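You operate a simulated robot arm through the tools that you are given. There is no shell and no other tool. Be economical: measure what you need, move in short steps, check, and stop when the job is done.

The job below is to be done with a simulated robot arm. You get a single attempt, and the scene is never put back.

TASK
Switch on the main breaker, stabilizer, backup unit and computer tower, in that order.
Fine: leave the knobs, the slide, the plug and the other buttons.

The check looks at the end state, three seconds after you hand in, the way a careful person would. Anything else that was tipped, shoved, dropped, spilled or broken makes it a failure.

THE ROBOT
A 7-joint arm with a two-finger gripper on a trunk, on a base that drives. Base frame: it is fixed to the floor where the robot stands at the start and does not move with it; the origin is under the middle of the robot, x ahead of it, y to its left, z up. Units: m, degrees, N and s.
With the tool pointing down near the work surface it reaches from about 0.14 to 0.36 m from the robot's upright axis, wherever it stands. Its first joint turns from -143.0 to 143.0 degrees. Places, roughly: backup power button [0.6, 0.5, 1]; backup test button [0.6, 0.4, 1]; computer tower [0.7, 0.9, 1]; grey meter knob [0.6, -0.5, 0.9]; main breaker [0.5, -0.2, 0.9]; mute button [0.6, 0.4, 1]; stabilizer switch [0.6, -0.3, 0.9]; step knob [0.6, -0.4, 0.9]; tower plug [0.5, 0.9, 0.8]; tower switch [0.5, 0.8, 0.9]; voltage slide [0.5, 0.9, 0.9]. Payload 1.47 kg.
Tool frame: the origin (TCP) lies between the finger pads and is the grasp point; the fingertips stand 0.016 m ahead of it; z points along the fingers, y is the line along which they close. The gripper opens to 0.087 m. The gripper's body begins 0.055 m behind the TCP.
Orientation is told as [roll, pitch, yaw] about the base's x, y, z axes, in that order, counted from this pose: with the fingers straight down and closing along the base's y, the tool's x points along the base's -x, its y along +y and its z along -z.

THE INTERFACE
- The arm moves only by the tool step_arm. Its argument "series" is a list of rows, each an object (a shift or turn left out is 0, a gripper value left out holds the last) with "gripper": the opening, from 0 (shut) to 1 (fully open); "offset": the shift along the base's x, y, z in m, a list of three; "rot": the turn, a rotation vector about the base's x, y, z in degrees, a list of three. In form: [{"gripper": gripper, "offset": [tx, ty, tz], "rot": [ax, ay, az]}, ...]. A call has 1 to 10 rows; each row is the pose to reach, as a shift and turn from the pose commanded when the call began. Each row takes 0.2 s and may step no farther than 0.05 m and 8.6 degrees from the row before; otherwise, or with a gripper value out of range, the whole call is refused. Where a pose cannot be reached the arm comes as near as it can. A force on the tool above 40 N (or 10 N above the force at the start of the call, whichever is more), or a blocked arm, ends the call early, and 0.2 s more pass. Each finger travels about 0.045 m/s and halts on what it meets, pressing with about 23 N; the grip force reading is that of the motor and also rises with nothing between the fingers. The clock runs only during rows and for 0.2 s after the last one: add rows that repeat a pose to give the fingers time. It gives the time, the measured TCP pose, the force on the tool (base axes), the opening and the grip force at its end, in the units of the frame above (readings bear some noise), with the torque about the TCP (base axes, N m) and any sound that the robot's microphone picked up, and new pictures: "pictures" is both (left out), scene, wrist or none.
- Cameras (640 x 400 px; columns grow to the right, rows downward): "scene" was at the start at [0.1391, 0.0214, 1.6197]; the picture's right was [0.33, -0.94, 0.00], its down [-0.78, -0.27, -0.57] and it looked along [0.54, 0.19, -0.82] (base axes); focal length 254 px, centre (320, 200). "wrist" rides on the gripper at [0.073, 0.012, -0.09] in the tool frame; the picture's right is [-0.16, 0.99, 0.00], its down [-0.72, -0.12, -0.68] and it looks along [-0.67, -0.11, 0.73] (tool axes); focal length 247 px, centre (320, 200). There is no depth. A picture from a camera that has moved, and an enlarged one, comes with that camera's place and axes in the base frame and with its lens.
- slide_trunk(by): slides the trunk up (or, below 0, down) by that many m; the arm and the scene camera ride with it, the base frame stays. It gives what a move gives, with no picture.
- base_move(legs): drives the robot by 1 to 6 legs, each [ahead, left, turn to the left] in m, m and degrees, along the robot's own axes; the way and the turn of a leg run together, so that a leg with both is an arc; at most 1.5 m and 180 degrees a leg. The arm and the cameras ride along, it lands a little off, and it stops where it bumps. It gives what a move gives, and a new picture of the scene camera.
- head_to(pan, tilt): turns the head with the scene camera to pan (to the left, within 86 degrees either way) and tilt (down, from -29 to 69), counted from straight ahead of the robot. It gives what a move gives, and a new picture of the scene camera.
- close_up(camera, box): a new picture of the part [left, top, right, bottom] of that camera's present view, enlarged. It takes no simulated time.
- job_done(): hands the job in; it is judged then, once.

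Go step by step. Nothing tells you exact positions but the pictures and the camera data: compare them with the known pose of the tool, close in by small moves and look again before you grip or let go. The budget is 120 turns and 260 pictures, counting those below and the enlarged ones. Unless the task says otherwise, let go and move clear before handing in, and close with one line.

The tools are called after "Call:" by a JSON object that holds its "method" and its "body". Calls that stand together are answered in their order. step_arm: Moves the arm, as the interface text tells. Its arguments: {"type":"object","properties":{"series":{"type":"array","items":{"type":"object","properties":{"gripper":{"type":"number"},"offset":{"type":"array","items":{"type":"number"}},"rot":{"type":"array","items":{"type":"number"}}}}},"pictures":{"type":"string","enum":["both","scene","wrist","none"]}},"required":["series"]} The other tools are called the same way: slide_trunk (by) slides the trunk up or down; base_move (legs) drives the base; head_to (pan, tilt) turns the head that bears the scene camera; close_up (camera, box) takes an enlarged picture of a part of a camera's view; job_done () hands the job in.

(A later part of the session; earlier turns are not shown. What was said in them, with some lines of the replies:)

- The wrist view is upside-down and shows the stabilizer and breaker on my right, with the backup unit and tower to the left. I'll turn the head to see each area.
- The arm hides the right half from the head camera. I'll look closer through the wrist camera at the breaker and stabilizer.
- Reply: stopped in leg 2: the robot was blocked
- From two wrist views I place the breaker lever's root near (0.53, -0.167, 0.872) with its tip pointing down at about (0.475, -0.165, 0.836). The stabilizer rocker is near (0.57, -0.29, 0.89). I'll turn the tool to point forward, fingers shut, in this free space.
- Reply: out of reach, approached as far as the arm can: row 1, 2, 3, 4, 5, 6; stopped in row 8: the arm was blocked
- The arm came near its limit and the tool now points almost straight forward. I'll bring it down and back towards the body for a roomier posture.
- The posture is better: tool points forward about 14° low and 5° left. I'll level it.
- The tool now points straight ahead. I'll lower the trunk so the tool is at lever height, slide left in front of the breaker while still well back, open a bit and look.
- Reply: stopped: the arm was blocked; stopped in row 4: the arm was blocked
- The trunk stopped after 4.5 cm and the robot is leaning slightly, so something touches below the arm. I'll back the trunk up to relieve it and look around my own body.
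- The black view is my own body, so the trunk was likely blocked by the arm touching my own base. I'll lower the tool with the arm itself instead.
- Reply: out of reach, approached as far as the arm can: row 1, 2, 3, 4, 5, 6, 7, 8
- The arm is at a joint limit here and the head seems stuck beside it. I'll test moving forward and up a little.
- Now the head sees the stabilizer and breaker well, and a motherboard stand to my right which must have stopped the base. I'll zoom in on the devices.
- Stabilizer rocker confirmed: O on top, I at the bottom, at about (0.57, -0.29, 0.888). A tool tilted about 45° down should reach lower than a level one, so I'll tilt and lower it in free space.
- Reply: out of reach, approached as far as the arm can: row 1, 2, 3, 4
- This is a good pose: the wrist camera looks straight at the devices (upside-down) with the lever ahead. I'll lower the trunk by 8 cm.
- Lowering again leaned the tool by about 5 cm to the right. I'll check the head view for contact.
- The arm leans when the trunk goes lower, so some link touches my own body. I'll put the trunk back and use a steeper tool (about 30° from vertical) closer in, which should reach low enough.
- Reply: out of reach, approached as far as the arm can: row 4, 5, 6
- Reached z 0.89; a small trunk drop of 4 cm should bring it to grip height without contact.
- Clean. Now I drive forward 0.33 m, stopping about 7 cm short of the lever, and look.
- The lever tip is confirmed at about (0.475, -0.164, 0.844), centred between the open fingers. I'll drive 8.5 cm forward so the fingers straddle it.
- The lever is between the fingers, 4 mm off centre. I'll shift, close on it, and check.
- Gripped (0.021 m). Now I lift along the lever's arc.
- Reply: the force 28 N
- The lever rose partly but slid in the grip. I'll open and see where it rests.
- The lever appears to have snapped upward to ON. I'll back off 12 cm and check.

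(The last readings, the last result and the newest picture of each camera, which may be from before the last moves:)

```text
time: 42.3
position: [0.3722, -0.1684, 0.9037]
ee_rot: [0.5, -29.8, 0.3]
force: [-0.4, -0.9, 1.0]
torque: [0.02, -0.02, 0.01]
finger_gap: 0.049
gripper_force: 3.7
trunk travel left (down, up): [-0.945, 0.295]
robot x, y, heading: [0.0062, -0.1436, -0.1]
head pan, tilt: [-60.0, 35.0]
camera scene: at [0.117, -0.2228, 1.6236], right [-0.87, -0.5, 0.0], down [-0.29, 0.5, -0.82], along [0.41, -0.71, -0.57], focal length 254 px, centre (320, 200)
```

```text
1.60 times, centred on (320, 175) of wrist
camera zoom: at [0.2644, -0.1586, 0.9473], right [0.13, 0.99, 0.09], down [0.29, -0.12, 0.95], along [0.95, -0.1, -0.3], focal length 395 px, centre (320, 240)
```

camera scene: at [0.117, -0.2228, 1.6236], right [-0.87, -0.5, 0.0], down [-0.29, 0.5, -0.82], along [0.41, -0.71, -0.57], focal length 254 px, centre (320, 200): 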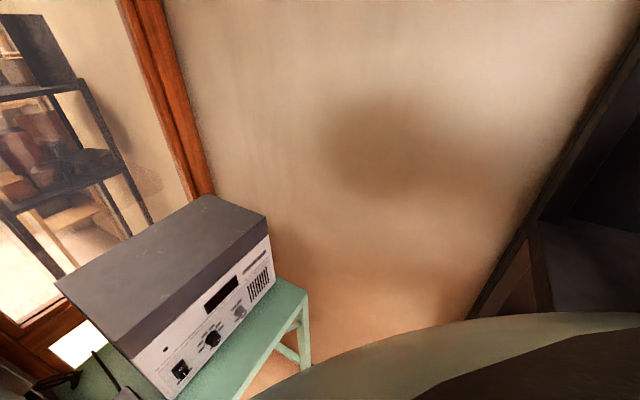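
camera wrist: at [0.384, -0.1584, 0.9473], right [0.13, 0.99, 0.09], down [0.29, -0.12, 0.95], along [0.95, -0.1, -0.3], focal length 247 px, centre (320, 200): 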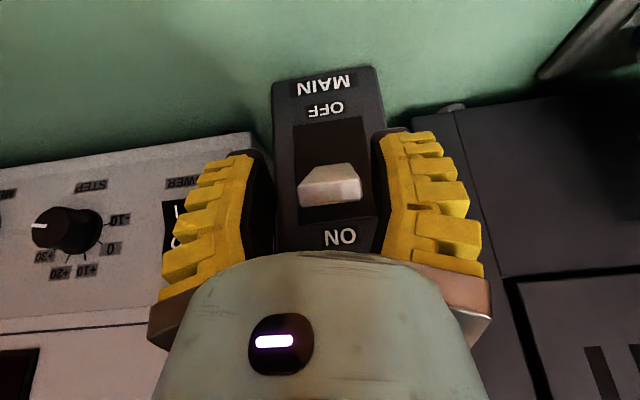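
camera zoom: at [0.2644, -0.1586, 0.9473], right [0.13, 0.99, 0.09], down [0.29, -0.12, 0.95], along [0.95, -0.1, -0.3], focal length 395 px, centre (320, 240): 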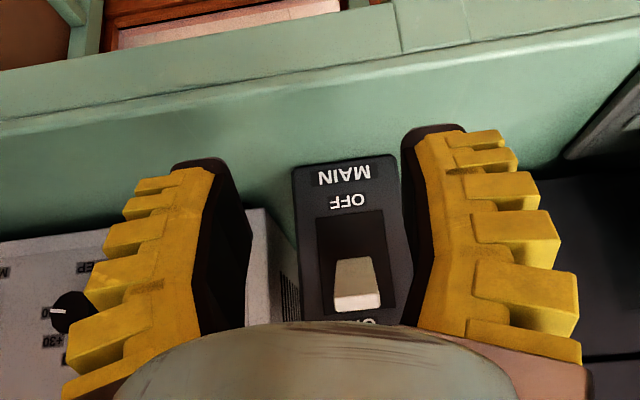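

The breaker lever now points to ON. Next the stabilizer: I'll shut the gripper, shift 7 cm with the base and 5 cm with the arm to the right, staying clear of the stand, and look at the rocker.

Call:
{"method": "base_move", "body": {"legs": [[0, -0.075, 0]]}}

Call:
{"method": "step_arm", "body": {"series": [{"gripper": 0, "offset": [0, -0.025, -0.005]}, {"gripper": 0, "offset": [0, -0.049, -0.01]}, {"gripper": 0, "offset": [0, -0.049, -0.015]}, {"gripper": 0, "offset": [0, -0.049, -0.018]}, {"gripper": 0, "offset": [0, -0.049, -0.018]}], "pictures": "wrist"}}

Call:
{"method": "close_up", "body": {"camera": "wrist", "box": [200, 60, 440, 210]}}

```text
time: 43.4
position: [0.3711, -0.2473, 0.9054]
ee_rot: [0.3, -29.6, 0.3]
force: [-1.0, 0.0, -0.2]
torque: [-0.02, -0.01, 0.02]
finger_gap: 0.049
gripper_force: 4.3
trunk travel left (down, up): [-0.945, 0.295]
robot x, y, heading: [0.0022, -0.219, -0.3]
head pan, tilt: [-60.0, 35.0]
camera scene: at [0.1167, -0.2987, 1.6243], right [-0.87, -0.5, 0.0], down [-0.29, 0.49, -0.82], along [0.41, -0.71, -0.57], focal length 254 px, centre (320, 200)
```

scene: 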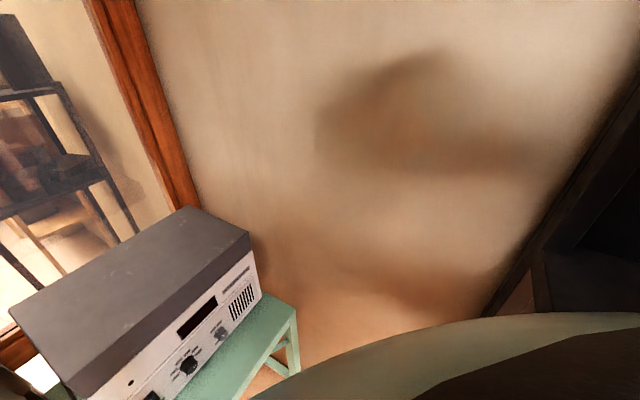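

```text
time: 44.5
position: [0.3705, -0.2955, 0.8876]
ee_rot: [0.3, -29.7, 0.5]
force: [0.5, -0.3, -0.2]
torque: [-0.03, 0.03, 0.0]
finger_gap: 0.0
gripper_force: 23.5
trunk travel left (down, up): [-0.945, 0.295]
robot x, y, heading: [-0.0017, -0.2204, 0.0]
head pan, tilt: [-60.0, 35.0]
camera wrist: at [0.2629, -0.2863, 0.9292], right [0.13, 0.99, 0.08], down [0.29, -0.12, 0.95], along [0.95, -0.1, -0.3], focal length 247 px, centre (320, 200)
```

wrist: 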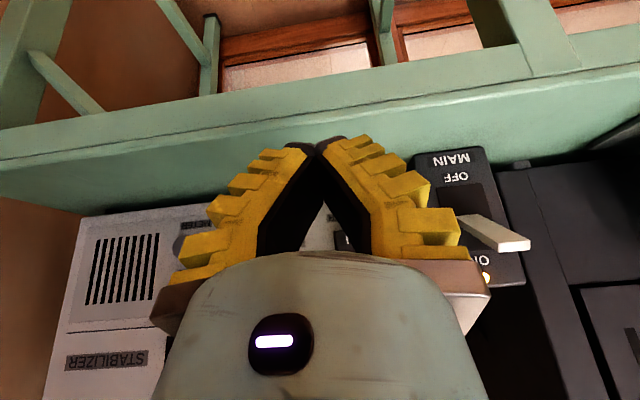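

```text
2.67 times, centred on (320, 135) of wrist
camera zoom: at [0.2629, -0.2863, 0.9292], right [0.13, 0.99, 0.08], down [0.29, -0.12, 0.95], along [0.95, -0.1, -0.3], focal length 659 px, centre (320, 373)
```

zoom: 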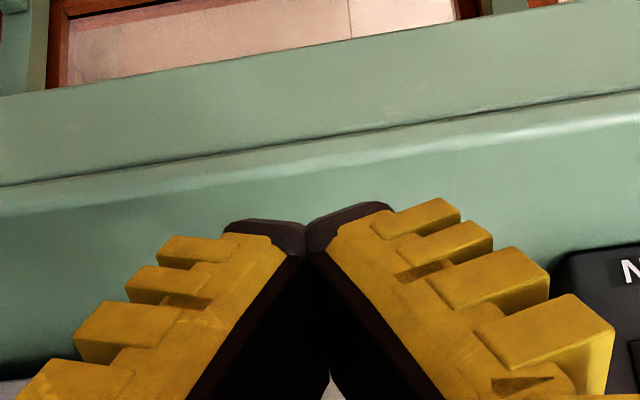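

The breaker's LED is lit next to ON. The rocker's I half I place near (0.568, -0.297, 0.879); the tool is already lined up in y. I'll drive 14 cm forward and look.

Call:
{"method": "base_move", "body": {"legs": [[0.14, 0, 0]]}}

Call:
{"method": "close_up", "body": {"camera": "wrist", "box": [160, 50, 480, 250]}}

```text
time: 45.9
position: [0.5105, -0.2922, 0.8871]
ee_rot: [0.6, -29.9, 0.4]
force: [-1.0, -1.0, -0.2]
torque: [0.01, -0.01, 0.01]
finger_gap: 0.0002
gripper_force: 22.7
trunk travel left (down, up): [-0.945, 0.295]
robot x, y, heading: [0.1444, -0.2209, 0.0]
head pan, tilt: [-60.0, 35.0]
camera scene: at [0.2564, -0.2976, 1.6235], right [-0.87, -0.5, 0.0], down [-0.29, 0.5, -0.82], along [0.41, -0.71, -0.57], focal length 254 px, centre (320, 200)
```

scene: 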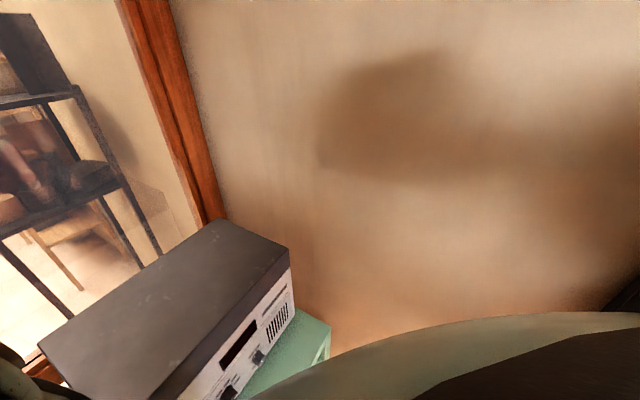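

```text
2.00 times, centred on (320, 150) of wrist
camera zoom: at [0.4033, -0.2827, 0.9293], right [0.13, 0.99, 0.09], down [0.29, -0.12, 0.95], along [0.95, -0.1, -0.3], focal length 494 px, centre (320, 300)
```

zoom: 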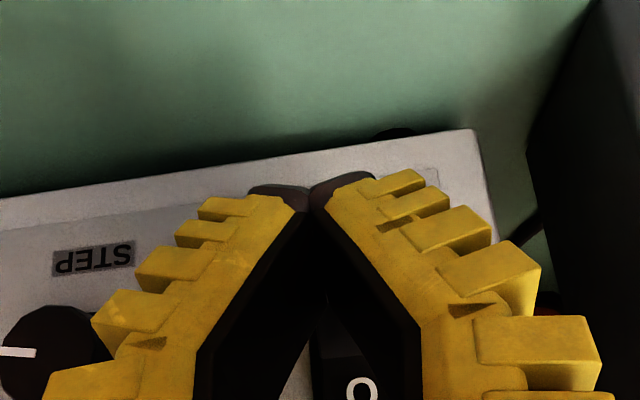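

The rocker's O shows behind the right finger, giving its centre y ≈ -0.289, z(O) 0.908, so I at about 0.88. I'll shift 3 mm left and advance slowly with the arm.

Call:
{"method": "step_arm", "body": {"series": [{"offset": [0.008, 0.003, -0.003]}, {"offset": [0.016, 0.003, -0.003]}, {"offset": [0.022, 0.003, -0.003]}, {"offset": [0.027, 0.003, -0.003]}, {"offset": [0.031, 0.003, -0.003]}], "pictures": "wrist"}}

```text
time: 47.1
position: [0.54, -0.2894, 0.8829]
ee_rot: [0.6, -29.5, 0.3]
force: [-7.7, 1.7, 2.8]
torque: [-0.06, -0.06, 0.0]
finger_gap: 0.0059
gripper_force: 22.8
trunk travel left (down, up): [-0.945, 0.295]
robot x, y, heading: [0.1389, -0.2196, 0.3]
head pan, tilt: [-60.0, 35.0]
camera wrist: at [0.4322, -0.2796, 0.9258], right [0.13, 0.99, 0.09], down [0.3, -0.12, 0.95], along [0.95, -0.1, -0.31], focal length 247 px, centre (320, 200)
```

wrist: 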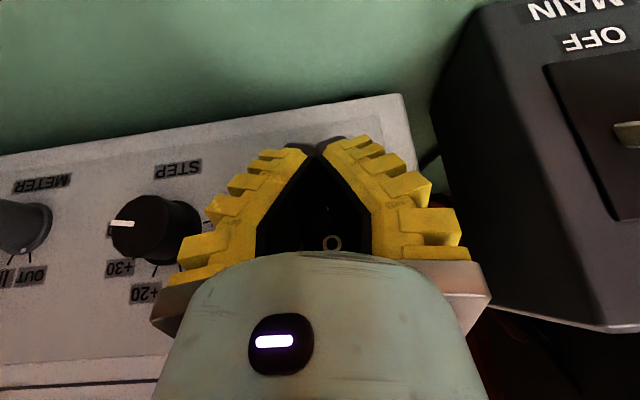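

In contact with about 8 N on the lower half. I'll press further in small steps.

Call:
{"method": "step_arm", "body": {"series": [{"offset": [0.003, 0, 0]}, {"offset": [0.006, 0, 0]}, {"offset": [0.009, 0, 0]}, {"offset": [0.012, 0, 0]}], "pictures": "wrist"}}

```text
time: 48.0
position: [0.5401, -0.2906, 0.8789]
ee_rot: [0.4, -28.5, 0.1]
force: [-16.5, 4.3, 6.9]
torque: [-0.05, -0.11, 0.07]
finger_gap: 0.0063
gripper_force: 28.4
trunk travel left (down, up): [-0.945, 0.295]
robot x, y, heading: [0.1422, -0.2168, -0.0]
head pan, tilt: [-60.0, 35.0]
stopped in row 4: the force on the tool passed its limit at 42 N (the readings are from after the stop); the commanded pose is now the measured one
camera wrist: at [0.4333, -0.2804, 0.9241], right [0.13, 0.99, 0.08], down [0.31, -0.12, 0.94], along [0.94, -0.1, -0.33], focal length 247 px, centre (320, 200)
```

wrist: 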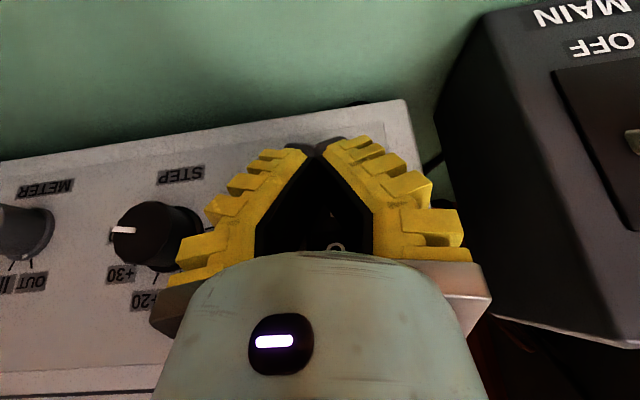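

Force peaked at 42 N and stopped. I'll back off and check the rocker.

Call:
{"method": "step_arm", "body": {"series": [{"offset": [-0.015, 0, 0]}, {"offset": [-0.03, 0, 0]}], "pictures": "none"}}

Call:
{"method": "base_move", "body": {"legs": [[-0.15, 0.0, 0]]}}

Call:
{"method": "step_arm", "body": {"series": [{"offset": [0, 0.04, 0.01], "gripper": 0.9}, {"offset": [0, 0.06, 0.02], "gripper": 0.9}, {"offset": [0, 0.06, 0.02], "gripper": 0.9}, {"offset": [0, 0.06, 0.02], "gripper": 0.9}, {"offset": [0, 0.06, 0.02], "gripper": 0.9}], "pictures": "wrist"}}

Call:
{"method": "close_up", "body": {"camera": "scene", "box": [100, 250, 340, 400]}}

```text
time: 48.6
position: [0.5173, -0.2918, 0.8827]
ee_rot: [0.4, -29.2, 0.1]
force: [0.4, 0.1, 0.1]
torque: [-0.02, 0.0, -0.02]
finger_gap: 0.0001
gripper_force: 28.0
trunk travel left (down, up): [-0.945, 0.295]
robot x, y, heading: [0.1405, -0.2205, -0.2]
head pan, tilt: [-60.0, 35.0]
```

```text
time: 50.0
position: [0.366, -0.2921, 0.8824]
ee_rot: [0.4, -29.1, 0.1]
force: [-0.9, 0.7, -0.1]
torque: [0.0, -0.01, -0.02]
finger_gap: 0.0
gripper_force: 27.9
trunk travel left (down, up): [-0.945, 0.295]
robot x, y, heading: [-0.0073, -0.2206, 0.0]
head pan, tilt: [-60.0, 35.0]
camera scene: at [0.1066, -0.2978, 1.6236], right [-0.87, -0.5, 0.0], down [-0.29, 0.5, -0.82], along [0.41, -0.71, -0.57], focal length 254 px, centre (320, 200)
```

scene: 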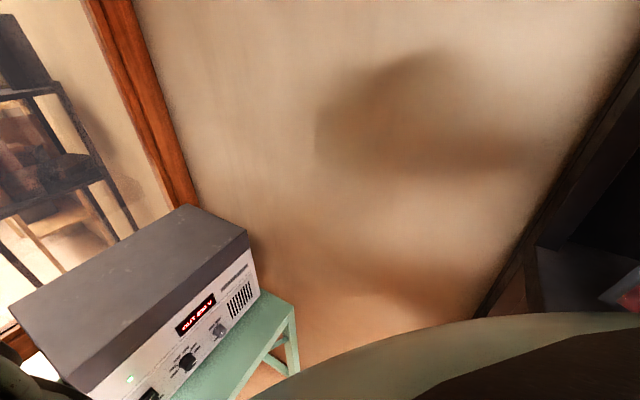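

```text
time: 51.2
position: [0.3668, -0.2327, 0.9011]
ee_rot: [0.3, -29.2, 0.1]
force: [0.3, 0.6, 0.4]
torque: [0.03, 0.01, 0.0]
finger_gap: 0.0805
gripper_force: 1.1
trunk travel left (down, up): [-0.945, 0.295]
robot x, y, heading: [-0.0103, -0.2181, -0.1]
head pan, tilt: [-60.0, 35.0]
camera wrist: at [0.2596, -0.2215, 0.9441], right [0.13, 0.99, 0.08], down [0.3, -0.12, 0.95], along [0.94, -0.1, -0.31], focal length 247 px, centre (320, 200)
```

wrist: 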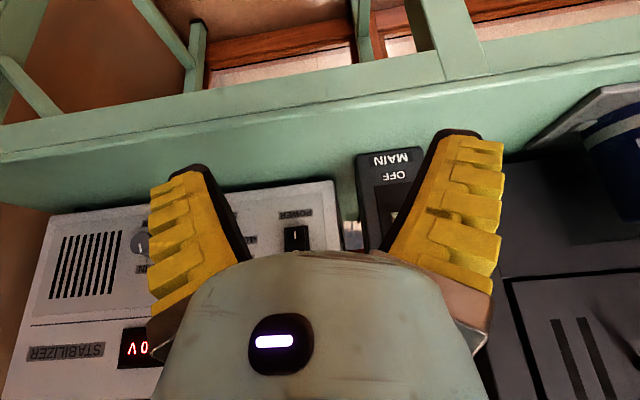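

```text
2.67 times, centred on (220, 325) of scene
camera zoom: at [0.1066, -0.2978, 1.6236], right [-0.87, -0.5, 0.0], down [-0.29, 0.5, -0.82], along [0.41, -0.71, -0.57], focal length 678 px, centre (587, -133)
```

zoom: 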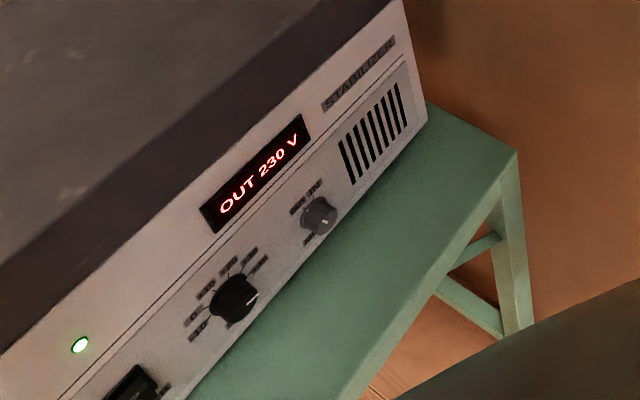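

The stabilizer is on: it shows OUT 230 V with a green LED. Next the backup unit: I'll raise the trunk, back away and drive left to face its buttons.

Call:
{"method": "slide_trunk", "body": {"by": 0.15}}

Call:
{"method": "base_move", "body": {"legs": [[-0.12, 0, 0], [0, 0.7, 0]]}}

Call:
{"method": "head_to", "body": {"pan": 25, "tilt": 35}}

Call:
{"method": "close_up", "body": {"camera": "wrist", "box": [0, 0, 640, 400]}}

```text
time: 52.9
position: [0.3665, -0.2317, 1.0508]
ee_rot: [0.3, -29.0, 0.1]
force: [1.3, 0.5, 0.4]
torque: [0.01, 0.02, 0.0]
finger_gap: 0.0801
gripper_force: 1.3
trunk travel left (down, up): [-1.095, 0.145]
robot x, y, heading: [-0.0128, -0.219, 0.0]
head pan, tilt: [-60.0, 35.0]
```

```text
time: 57.6
position: [0.2452, 0.4673, 1.05]
ee_rot: [0.4, -29.1, 0.4]
force: [-0.1, -0.2, 0.5]
torque: [0.02, 0.01, -0.01]
finger_gap: 0.0805
gripper_force: 1.5
trunk travel left (down, up): [-1.095, 0.145]
robot x, y, heading: [-0.129, 0.4798, 0.3]
head pan, tilt: [-60.0, 35.0]
camera scene: at [-0.0138, 0.4002, 1.7736], right [-0.86, -0.5, 0.0], down [-0.29, 0.5, -0.82], along [0.41, -0.71, -0.57], focal length 254 px, centre (320, 200)
```

scene: 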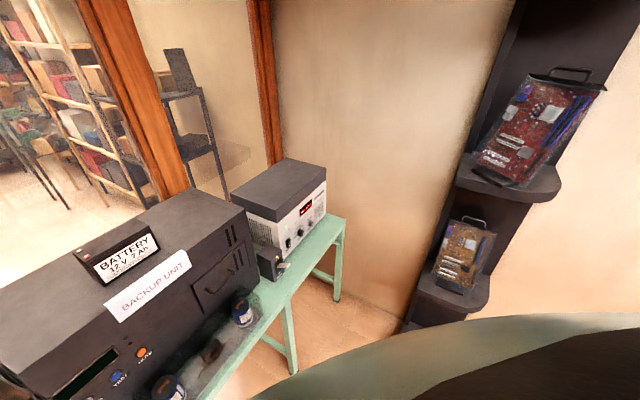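

```text
time: 59.2
position: [0.2465, 0.4664, 1.0504]
ee_rot: [0.5, -29.2, 0.3]
force: [0.2, 0.7, -0.6]
torque: [-0.02, 0.02, 0.0]
finger_gap: 0.0805
gripper_force: 1.2
trunk travel left (down, up): [-1.095, 0.145]
robot x, y, heading: [-0.131, 0.4773, 0.3]
head pan, tilt: [25.0, 35.0]
camera scene: at [-0.0084, 0.4036, 1.7736], right [-0.83, -0.56, 0.0], down [-0.32, 0.47, -0.82], along [0.46, -0.68, -0.57], focal length 254 px, centre (320, 200)
```

scene: 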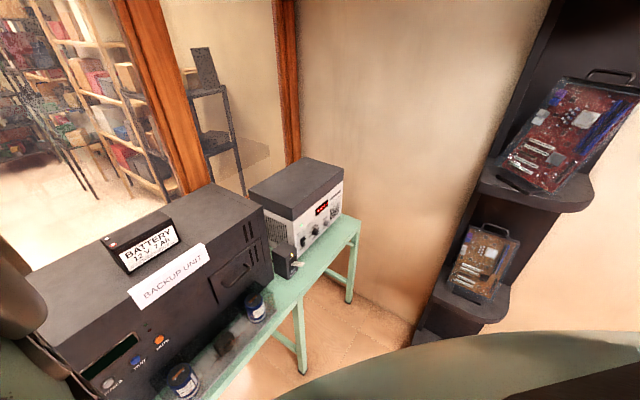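

```text
1.00 times, centred on (320, 200) of wrist (not enlarged: the box is as wide or as high as the picture)
camera zoom: at [0.1389, 0.4769, 1.0941], right [0.13, 0.99, 0.08], down [0.3, -0.12, 0.95], along [0.94, -0.1, -0.31], focal length 247 px, centre (320, 200)
```

zoom: 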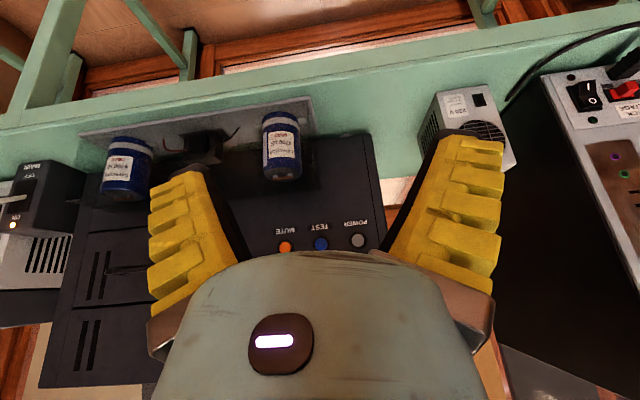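

The POWER button (grey) triangulates to about (0.582, 0.489, 1.030), 7 cm left of TEST. I'll shut the gripper, line up, and drive forward 24 cm.

Call:
{"method": "step_arm", "body": {"series": [{"gripper": 0, "offset": [0, 0.022, -0.014]}, {"gripper": 0, "offset": [0, 0.022, -0.014]}, {"gripper": 0, "offset": [0, 0.022, -0.014]}, {"gripper": 0, "offset": [0, 0.022, -0.014]}, {"gripper": 0, "offset": [0, 0.022, -0.014]}], "pictures": "none"}}

Call:
{"method": "base_move", "body": {"legs": [[0.24, 0, 0]]}}

Call:
{"method": "close_up", "body": {"camera": "wrist", "box": [120, 50, 520, 300]}}

```text
time: 60.4
position: [0.2452, 0.489, 1.0369]
ee_rot: [0.4, -29.1, 0.3]
force: [-0.5, -0.1, -0.1]
torque: [-0.04, 0.02, -0.01]
finger_gap: 0.0
gripper_force: 19.9
trunk travel left (down, up): [-1.095, 0.145]
robot x, y, heading: [-0.1269, 0.477, 0.3]
head pan, tilt: [25.0, 35.0]
```

```text
time: 62.1
position: [0.4822, 0.4873, 1.0373]
ee_rot: [0.5, -29.1, 0.1]
force: [0.2, -0.3, 0.1]
torque: [0.01, 0.01, -0.03]
finger_gap: 0.0
gripper_force: 23.6
trunk travel left (down, up): [-1.095, 0.145]
robot x, y, heading: [0.1059, 0.4801, -0.2]
head pan, tilt: [25.0, 35.0]
camera scene: at [0.2282, 0.4034, 1.7733], right [-0.83, -0.56, 0.0], down [-0.32, 0.48, -0.82], along [0.46, -0.68, -0.58], focal length 254 px, centre (320, 200)
```

scene: 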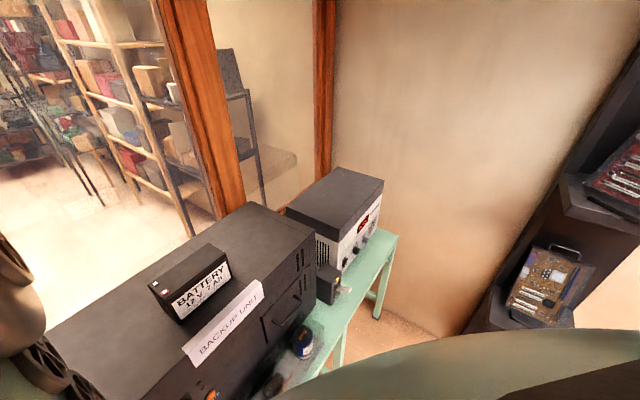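

```text
1.60 times, centred on (320, 175) of wrist
camera zoom: at [0.3755, 0.4982, 1.0804], right [0.13, 0.99, 0.08], down [0.3, -0.12, 0.95], along [0.94, -0.1, -0.32], focal length 395 px, centre (320, 240)
```

zoom: 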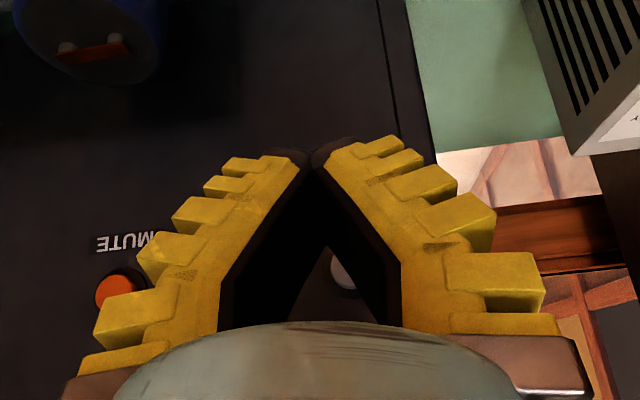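

The POWER button shows right between/behind the fingers at y ≈ 0.490, z ≈ 1.029. I'll advance slowly with the arm.

Call:
{"method": "step_arm", "body": {"series": [{"offset": [0.015, 0.002, -0.002]}, {"offset": [0.03, 0.002, -0.002]}, {"offset": [0.04, 0.002, -0.002]}, {"offset": [0.047, 0.002, -0.002]}, {"offset": [0.053, 0.002, -0.002]}], "pictures": "wrist"}}

```text
time: 63.4
position: [0.5353, 0.4901, 1.0348]
ee_rot: [0.4, -29.0, 0.1]
force: [0.5, -0.3, 0.0]
torque: [-0.01, -0.01, 0.02]
finger_gap: 0.0001
gripper_force: 23.6
trunk travel left (down, up): [-1.095, 0.145]
robot x, y, heading: [0.111, 0.4788, 0.1]
head pan, tilt: [25.0, 35.0]
camera wrist: at [0.4286, 0.5003, 1.0784], right [0.13, 0.99, 0.08], down [0.3, -0.12, 0.95], along [0.94, -0.1, -0.32], focal length 247 px, centre (320, 200)
```

wrist: 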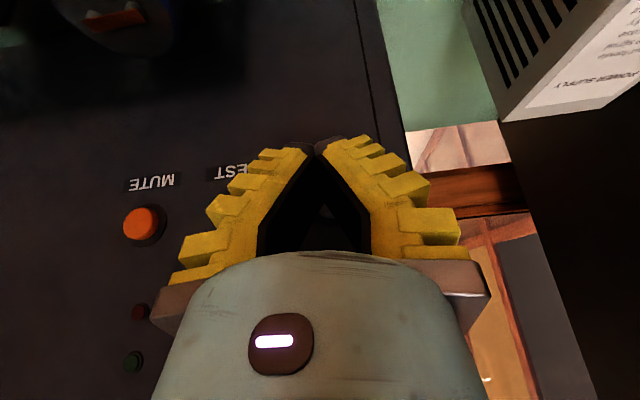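

Lined up with the button row (z ≈ 1.029). Pressing on in small steps.

Call:
{"method": "step_arm", "body": {"series": [{"offset": [0.006, 0, 0]}, {"offset": [0.012, 0, 0]}, {"offset": [0.017, 0, 0]}, {"offset": [0.021, 0, 0]}, {"offset": [0.025, 0, 0]}], "pictures": "wrist"}}

```text
time: 64.5
position: [0.5585, 0.4895, 1.0344]
ee_rot: [0.5, -28.7, 0.1]
force: [-7.9, 0.2, 1.9]
torque: [-0.03, -0.01, -0.02]
finger_gap: 0.006
gripper_force: 28.7
trunk travel left (down, up): [-1.095, 0.145]
robot x, y, heading: [0.1066, 0.4756, 0.4]
head pan, tilt: [25.0, 35.0]
heard: click
camera wrist: at [0.4519, 0.5003, 1.078], right [0.13, 0.99, 0.08], down [0.31, -0.12, 0.94], along [0.94, -0.1, -0.32], focal length 247 px, centre (320, 200)
```

wrist: 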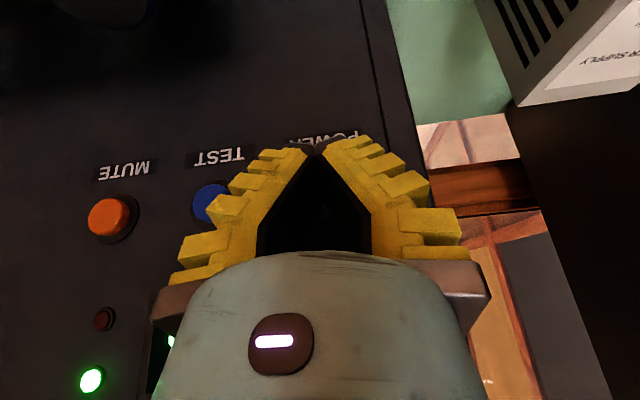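

A click, and the green LED lit. I'll back off and check it stays on.

Call:
{"method": "step_arm", "body": {"series": [{"offset": [-0.02, 0, 0]}, {"offset": [-0.05, 0, 0]}, {"offset": [-0.08, 0, 0]}], "pictures": "none"}}

Call:
{"method": "base_move", "body": {"legs": [[-0.22, 0, 0]]}}

Call:
{"method": "close_up", "body": {"camera": "wrist", "box": [0, 0, 640, 400]}}

```text
time: 65.3
position: [0.4804, 0.4887, 1.0346]
ee_rot: [0.4, -29.1, 0.2]
force: [0.8, 0.9, -0.1]
torque: [-0.03, 0.03, -0.03]
finger_gap: 0.0
gripper_force: 28.3
trunk travel left (down, up): [-1.095, 0.145]
robot x, y, heading: [0.1083, 0.4762, -0.3]
head pan, tilt: [25.0, 35.0]
```

```text
time: 67.0
position: [0.2608, 0.49, 1.0356]
ee_rot: [0.4, -29.1, 0.2]
force: [-0.1, -0.4, 2.0]
torque: [0.02, 0.02, 0.02]
finger_gap: 0.0
gripper_force: 28.4
trunk travel left (down, up): [-1.095, 0.145]
robot x, y, heading: [-0.1112, 0.4797, -0.1]
head pan, tilt: [25.0, 35.0]
camera scene: at [0.0082, 0.4037, 1.7734], right [-0.83, -0.56, 0.0], down [-0.32, 0.48, -0.82], along [0.46, -0.68, -0.58], focal length 254 px, centre (320, 200)
```

scene: 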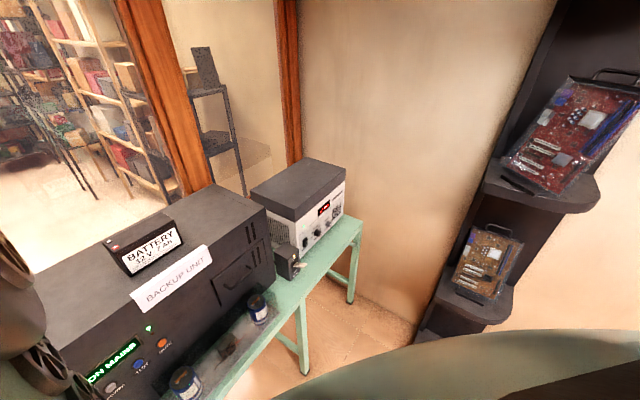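

```text
1.00 times, centred on (320, 200) of wrist (not enlarged: the box is as wide or as high as the picture)
camera zoom: at [0.1533, 0.5, 1.0785], right [0.13, 0.99, 0.08], down [0.3, -0.12, 0.95], along [0.94, -0.1, -0.32], focal length 247 px, centre (320, 200)
```

zoom: 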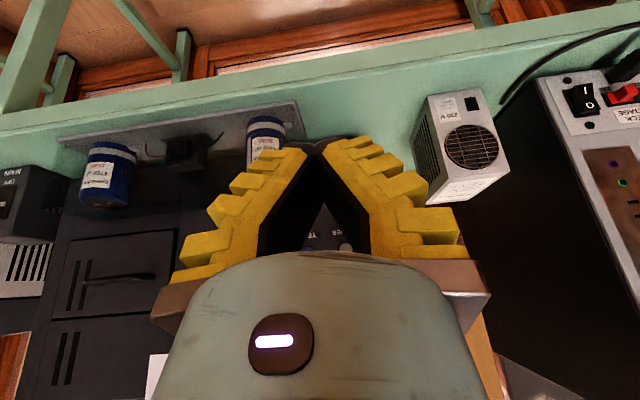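

The backup unit shows "ON MAINS". Last, the tower: I'll drive left to face its rocker switch.

Call:
{"method": "base_move", "body": {"legs": [[0, 0.22, 0]]}}

Call:
{"method": "close_up", "body": {"camera": "wrist", "box": [320, 50, 560, 200]}}

Call:
{"method": "close_up", "body": {"camera": "wrist", "box": [0, 0, 640, 400]}}

```text
time: 68.7
position: [0.26, 0.7129, 1.0352]
ee_rot: [0.5, -29.1, 0.2]
force: [-0.7, -0.1, 0.2]
torque: [-0.02, -0.01, 0.02]
finger_gap: 0.0002
gripper_force: 28.7
trunk travel left (down, up): [-1.095, 0.145]
robot x, y, heading: [-0.1097, 0.703, 0.0]
head pan, tilt: [25.0, 35.0]
camera scene: at [0.0081, 0.6263, 1.7734], right [-0.83, -0.56, 0.0], down [-0.32, 0.48, -0.82], along [0.46, -0.68, -0.58], focal length 254 px, centre (320, 200)
```

scene: 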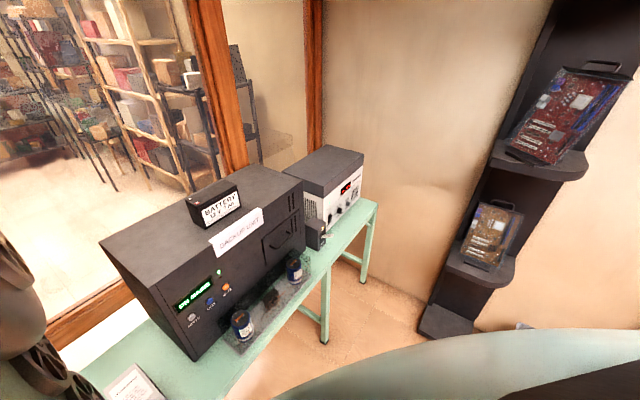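

```text
2.67 times, centred on (440, 125) of wrist
camera zoom: at [0.1532, 0.7226, 1.0785], right [0.13, 0.99, 0.08], down [0.3, -0.12, 0.95], along [0.94, -0.1, -0.32], focal length 659 px, centre (0, 400)
```

zoom: 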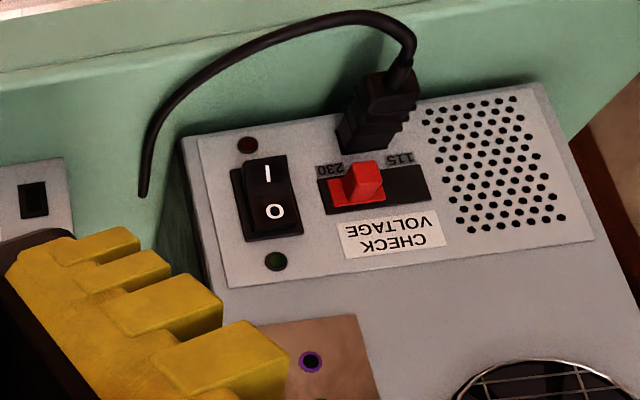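

```text
1.00 times, centred on (320, 200) of wrist (not enlarged: the box is as wide or as high as the picture)
camera zoom: at [0.1532, 0.7226, 1.0785], right [0.13, 0.99, 0.08], down [0.3, -0.12, 0.95], along [0.94, -0.1, -0.32], focal length 247 px, centre (320, 200)
```

zoom: 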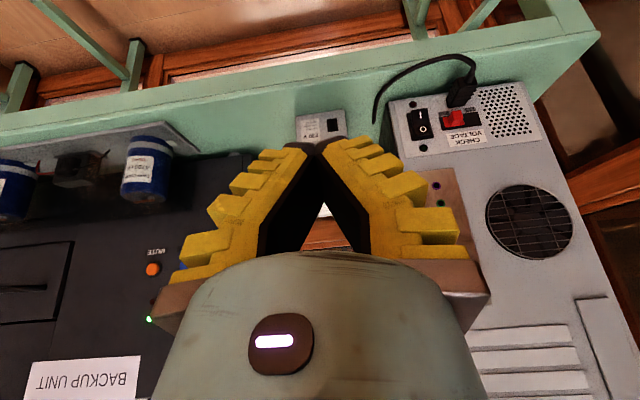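

The tower's rocker is around (0.478, 0.848), with I at the bottom at z ≈ 0.855; the plug is 6 cm further left and lower. I'll lower the trunk and shift left partly with base and partly with the arm.

Call:
{"method": "slide_trunk", "body": {"by": -0.15}}

Call:
{"method": "base_move", "body": {"legs": [[0, 0.085, 0]]}}

Call:
{"method": "step_arm", "body": {"series": [{"offset": [0, 0.025, -0.01]}, {"offset": [0, 0.05, -0.02]}, {"offset": [0, 0.05, -0.02]}], "pictures": "wrist"}}

Call:
{"method": "close_up", "body": {"camera": "wrist", "box": [160, 50, 480, 250]}}

```text
time: 70.5
position: [0.2596, 0.7133, 0.8854]
ee_rot: [0.4, -29.0, 0.3]
force: [0.6, 0.0, -0.2]
torque: [0.0, 0.0, -0.02]
finger_gap: 0.0002
gripper_force: 28.5
trunk travel left (down, up): [-0.945, 0.295]
robot x, y, heading: [-0.1122, 0.6994, -0.2]
head pan, tilt: [25.0, 35.0]
```

```text
time: 71.6
position: [0.2605, 0.7965, 0.8846]
ee_rot: [0.3, -29.0, 0.1]
force: [0.1, -0.4, 0.5]
torque: [-0.06, -0.02, 0.03]
finger_gap: 0.0
gripper_force: 28.2
trunk travel left (down, up): [-0.945, 0.295]
robot x, y, heading: [-0.1141, 0.7853, 0.2]
head pan, tilt: [25.0, 35.0]
camera scene: at [0.0081, 0.7107, 1.6234], right [-0.83, -0.56, 0.0], down [-0.32, 0.48, -0.82], along [0.46, -0.68, -0.58], focal length 254 px, centre (320, 200)
```

scene: 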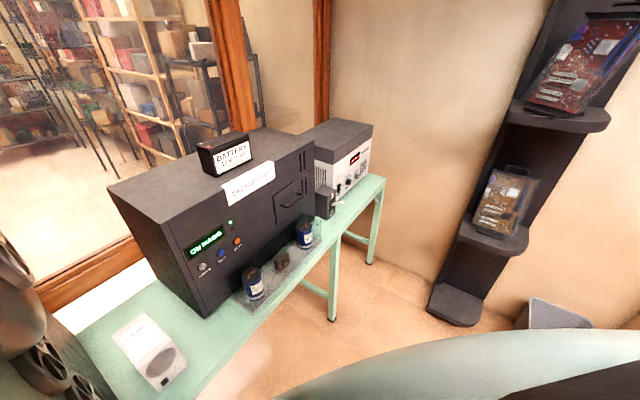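

```text
time: 72.4
position: [0.2615, 0.8475, 0.8653]
ee_rot: [0.3, -29.0, 0.2]
force: [0.3, -0.6, -0.7]
torque: [-0.02, 0.0, -0.04]
finger_gap: 0.0003
gripper_force: 27.9
trunk travel left (down, up): [-0.945, 0.295]
robot x, y, heading: [-0.1122, 0.7878, 0.2]
head pan, tilt: [25.0, 35.0]
camera wrist: at [0.1534, 0.8568, 0.9084], right [0.13, 0.99, 0.08], down [0.3, -0.12, 0.95], along [0.94, -0.1, -0.31], focal length 247 px, centre (320, 200)
```

wrist: 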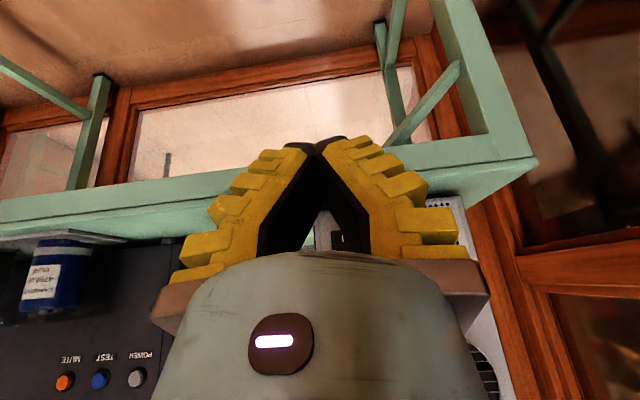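

```text
2.00 times, centred on (320, 150) of wrist
camera zoom: at [0.1534, 0.8568, 0.9084], right [0.13, 0.99, 0.08], down [0.3, -0.12, 0.95], along [0.94, -0.1, -0.31], focal length 494 px, centre (320, 300)
```

zoom: 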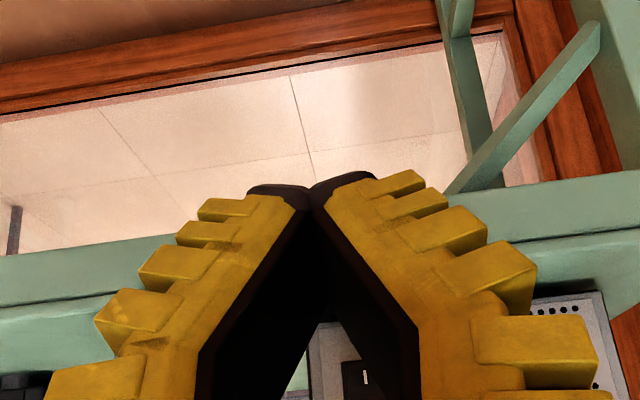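

The "I" mark confirms at about (0.478, 0.847, 0.859), directly ahead of the fingertip. I'll drive forward 15 cm and look.

Call:
{"method": "base_move", "body": {"legs": [[0.15, 0, 0]]}}

Call:
{"method": "close_up", "body": {"camera": "wrist", "box": [120, 50, 520, 300]}}

```text
time: 73.8
position: [0.4103, 0.8472, 0.8651]
ee_rot: [0.4, -29.0, 0.1]
force: [0.8, 0.2, 1.0]
torque: [0.0, -0.02, -0.02]
finger_gap: 0.0
gripper_force: 27.7
trunk travel left (down, up): [-0.945, 0.295]
robot x, y, heading: [0.0393, 0.7841, -0.0]
head pan, tilt: [25.0, 35.0]
camera scene: at [0.1581, 0.7108, 1.6232], right [-0.83, -0.56, 0.0], down [-0.32, 0.48, -0.82], along [0.46, -0.68, -0.58], focal length 254 px, centre (320, 200)
```

scene: 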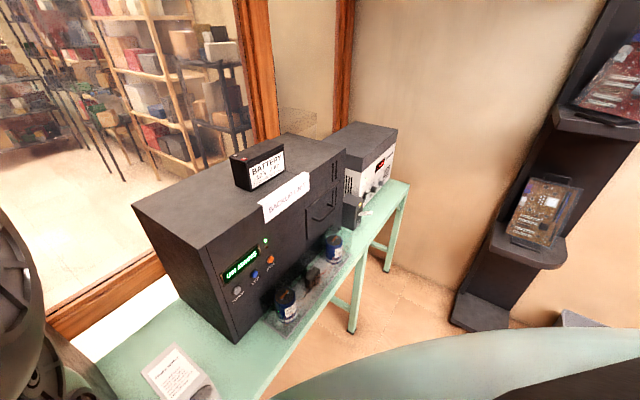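

```text
1.60 times, centred on (320, 175) of wrist
camera zoom: at [0.3032, 0.8567, 0.9084], right [0.13, 0.99, 0.08], down [0.3, -0.12, 0.95], along [0.94, -0.1, -0.32], focal length 395 px, centre (320, 240)
```

zoom: 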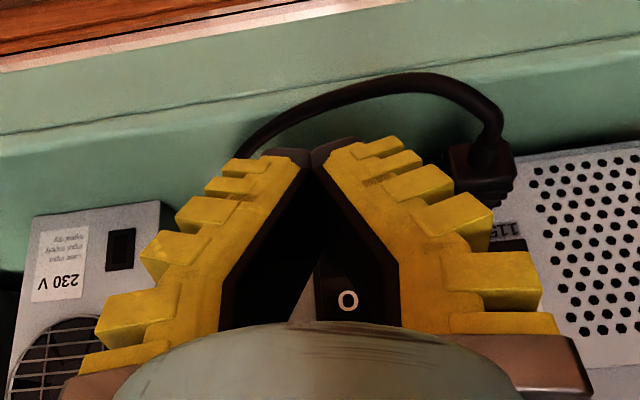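

Everything lines up: O at (0.848, 0.878), so the tip at z 0.86 meets the I half; the cable lies on the bench below. I'll advance slowly with the arm.

Call:
{"method": "step_arm", "body": {"series": [{"offset": [0.01, 0, -0.001]}, {"offset": [0.02, 0, -0.002]}, {"offset": [0.027, 0, -0.002]}, {"offset": [0.033, 0, -0.002]}, {"offset": [0.038, 0, -0.002]}, {"offset": [0.042, 0, -0.002]}], "pictures": "wrist"}}

```text
time: 75.2
position: [0.4519, 0.8463, 0.8645]
ee_rot: [0.4, -29.0, 0.1]
force: [0.1, -0.3, 0.0]
torque: [-0.02, 0.03, 0.0]
finger_gap: 0.0004
gripper_force: 28.2
trunk travel left (down, up): [-0.945, 0.295]
robot x, y, heading: [0.0362, 0.7823, -0.1]
head pan, tilt: [25.0, 35.0]
camera wrist: at [0.3452, 0.8569, 0.9065], right [0.13, 0.99, 0.08], down [0.3, -0.12, 0.95], along [0.94, -0.1, -0.32], focal length 247 px, centre (320, 200)
```

wrist: 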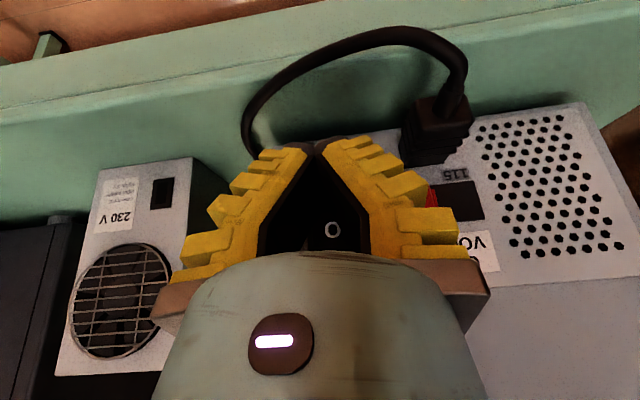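

No contact yet. Continuing in 3–4 mm steps.

Call:
{"method": "step_arm", "body": {"series": [{"offset": [0.004, 0, 0]}, {"offset": [0.008, 0, 0]}, {"offset": [0.011, 0, 0]}, {"offset": [0.014, 0, 0]}, {"offset": [0.017, 0, 0]}, {"offset": [0.02, 0, 0]}], "pictures": "wrist"}}

```text
time: 76.5
position: [0.4658, 0.8466, 0.8607]
ee_rot: [0.5, -28.4, 0.1]
force: [-20.7, -0.9, 8.1]
torque: [-0.06, -0.1, -0.02]
finger_gap: 0.0059
gripper_force: 28.1
trunk travel left (down, up): [-0.945, 0.295]
robot x, y, heading: [0.0343, 0.7829, -0.1]
head pan, tilt: [25.0, 35.0]
camera wrist: at [0.3586, 0.8567, 0.9051], right [0.13, 0.99, 0.08], down [0.31, -0.12, 0.94], along [0.94, -0.1, -0.33], focal length 247 px, centre (320, 200)
```

wrist: 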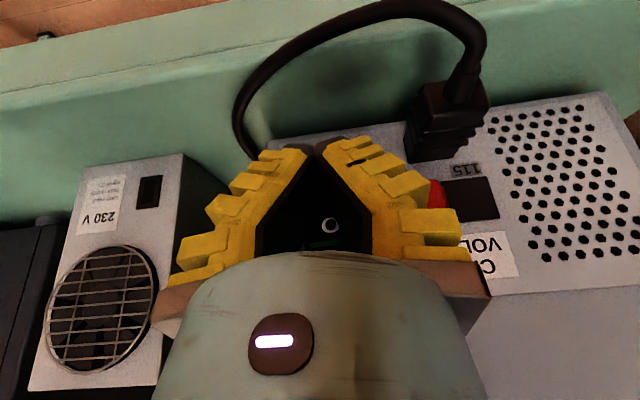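

20 N of push and a hint of green light behind the fingers. I'll back off and check.

Call:
{"method": "step_arm", "body": {"series": [{"offset": [-0.02, 0, 0]}, {"offset": [-0.04, 0, 0]}, {"offset": [-0.06, 0, 0]}], "pictures": "none"}}

Call:
{"method": "base_move", "body": {"legs": [[-0.15, 0, 0], [0, -0.12, 0]]}}

Call:
{"method": "close_up", "body": {"camera": "wrist", "box": [320, 100, 640, 300]}}

```text
time: 77.3
position: [0.4136, 0.8455, 0.8616]
ee_rot: [0.5, -29.0, 0.1]
force: [1.1, -0.2, 0.5]
torque: [-0.01, 0.0, -0.02]
finger_gap: 0.0001
gripper_force: 28.3
trunk travel left (down, up): [-0.945, 0.295]
robot x, y, heading: [0.0403, 0.7856, -0.2]
head pan, tilt: [25.0, 35.0]
```

```text
time: 79.6
position: [0.2616, 0.7285, 0.862]
ee_rot: [0.4, -29.0, 0.3]
force: [0.6, -0.3, 0.2]
torque: [-0.01, 0.0, -0.04]
finger_gap: 0.0003
gripper_force: 28.2
trunk travel left (down, up): [-0.945, 0.295]
robot x, y, heading: [-0.1148, 0.6651, 0.3]
head pan, tilt: [25.0, 35.0]
camera scene: at [0.0075, 0.5921, 1.6236], right [-0.83, -0.56, 0.0], down [-0.32, 0.47, -0.82], along [0.46, -0.68, -0.57], focal length 254 px, centre (320, 200)
```

scene: 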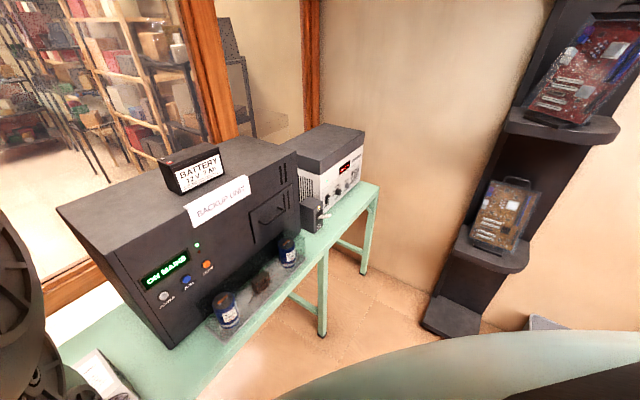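

```text
2.00 times, centred on (480, 200) of wrist
camera zoom: at [0.1536, 0.7386, 0.9057], right [0.13, 0.99, 0.08], down [0.3, -0.12, 0.95], along [0.94, -0.1, -0.32], focal length 494 px, centre (0, 200)
```

zoom: 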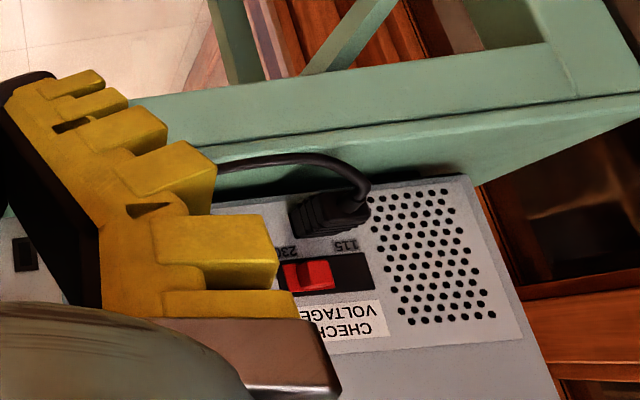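

The slide and plug are untouched; the switch is hidden by a finger, so I'll raise the trunk to see it.

Call:
{"method": "slide_trunk", "body": {"by": 0.17}}

Call:
{"method": "close_up", "body": {"camera": "wrist", "box": [320, 50, 560, 200]}}

Call:
{"method": "close_up", "body": {"camera": "scene", "box": [80, 80, 400, 360]}}

```text
time: 81.5
position: [0.2605, 0.7281, 1.0317]
ee_rot: [0.4, -29.0, 0.3]
force: [0.7, -0.4, 0.0]
torque: [-0.02, 0.0, 0.01]
finger_gap: 0.0
gripper_force: 28.9
trunk travel left (down, up): [-1.115, 0.125]
robot x, y, heading: [-0.1153, 0.6677, 0.1]
head pan, tilt: [25.0, 35.0]
```

```text
2.67 times, centred on (440, 125) of wrist
camera zoom: at [0.1535, 0.7385, 1.0757], right [0.13, 0.99, 0.08], down [0.3, -0.12, 0.95], along [0.94, -0.1, -0.32], focal length 659 px, centre (0, 400)
```

zoom: 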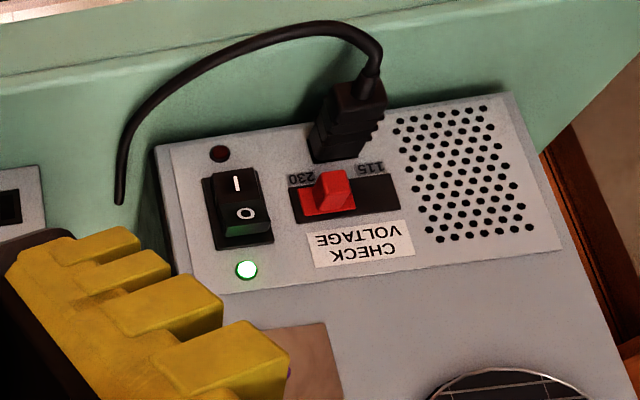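

```text
1.43 times, centred on (240, 220) of scene
camera zoom: at [0.0075, 0.5921, 1.7935], right [-0.83, -0.56, 0.0], down [-0.32, 0.47, -0.82], along [0.46, -0.68, -0.57], focal length 363 px, centre (434, 171)
```

zoom: 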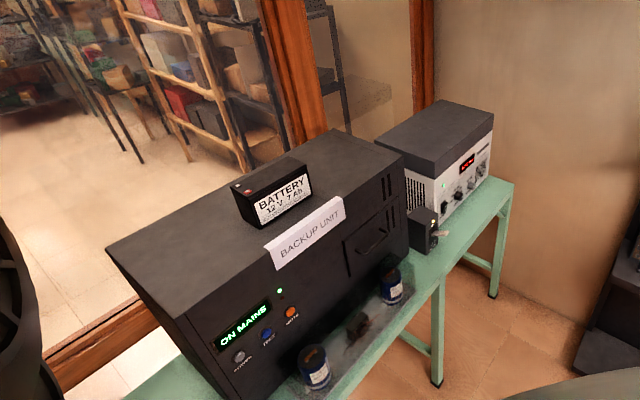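

The tower's green LED is lit and its rocker is at I. The backup unit shows "ON MAINS", the stabilizer and breaker are on, and the robot stands clear, so I'm handing in.

Call:
{"method": "job_done", "body": {}}

```text
The job is handed in.
```

The main breaker, stabilizer, backup unit and computer tower were switched on in that order, each confirmed by its light or display, and the knobs, slide, plug and other buttons were left alone.
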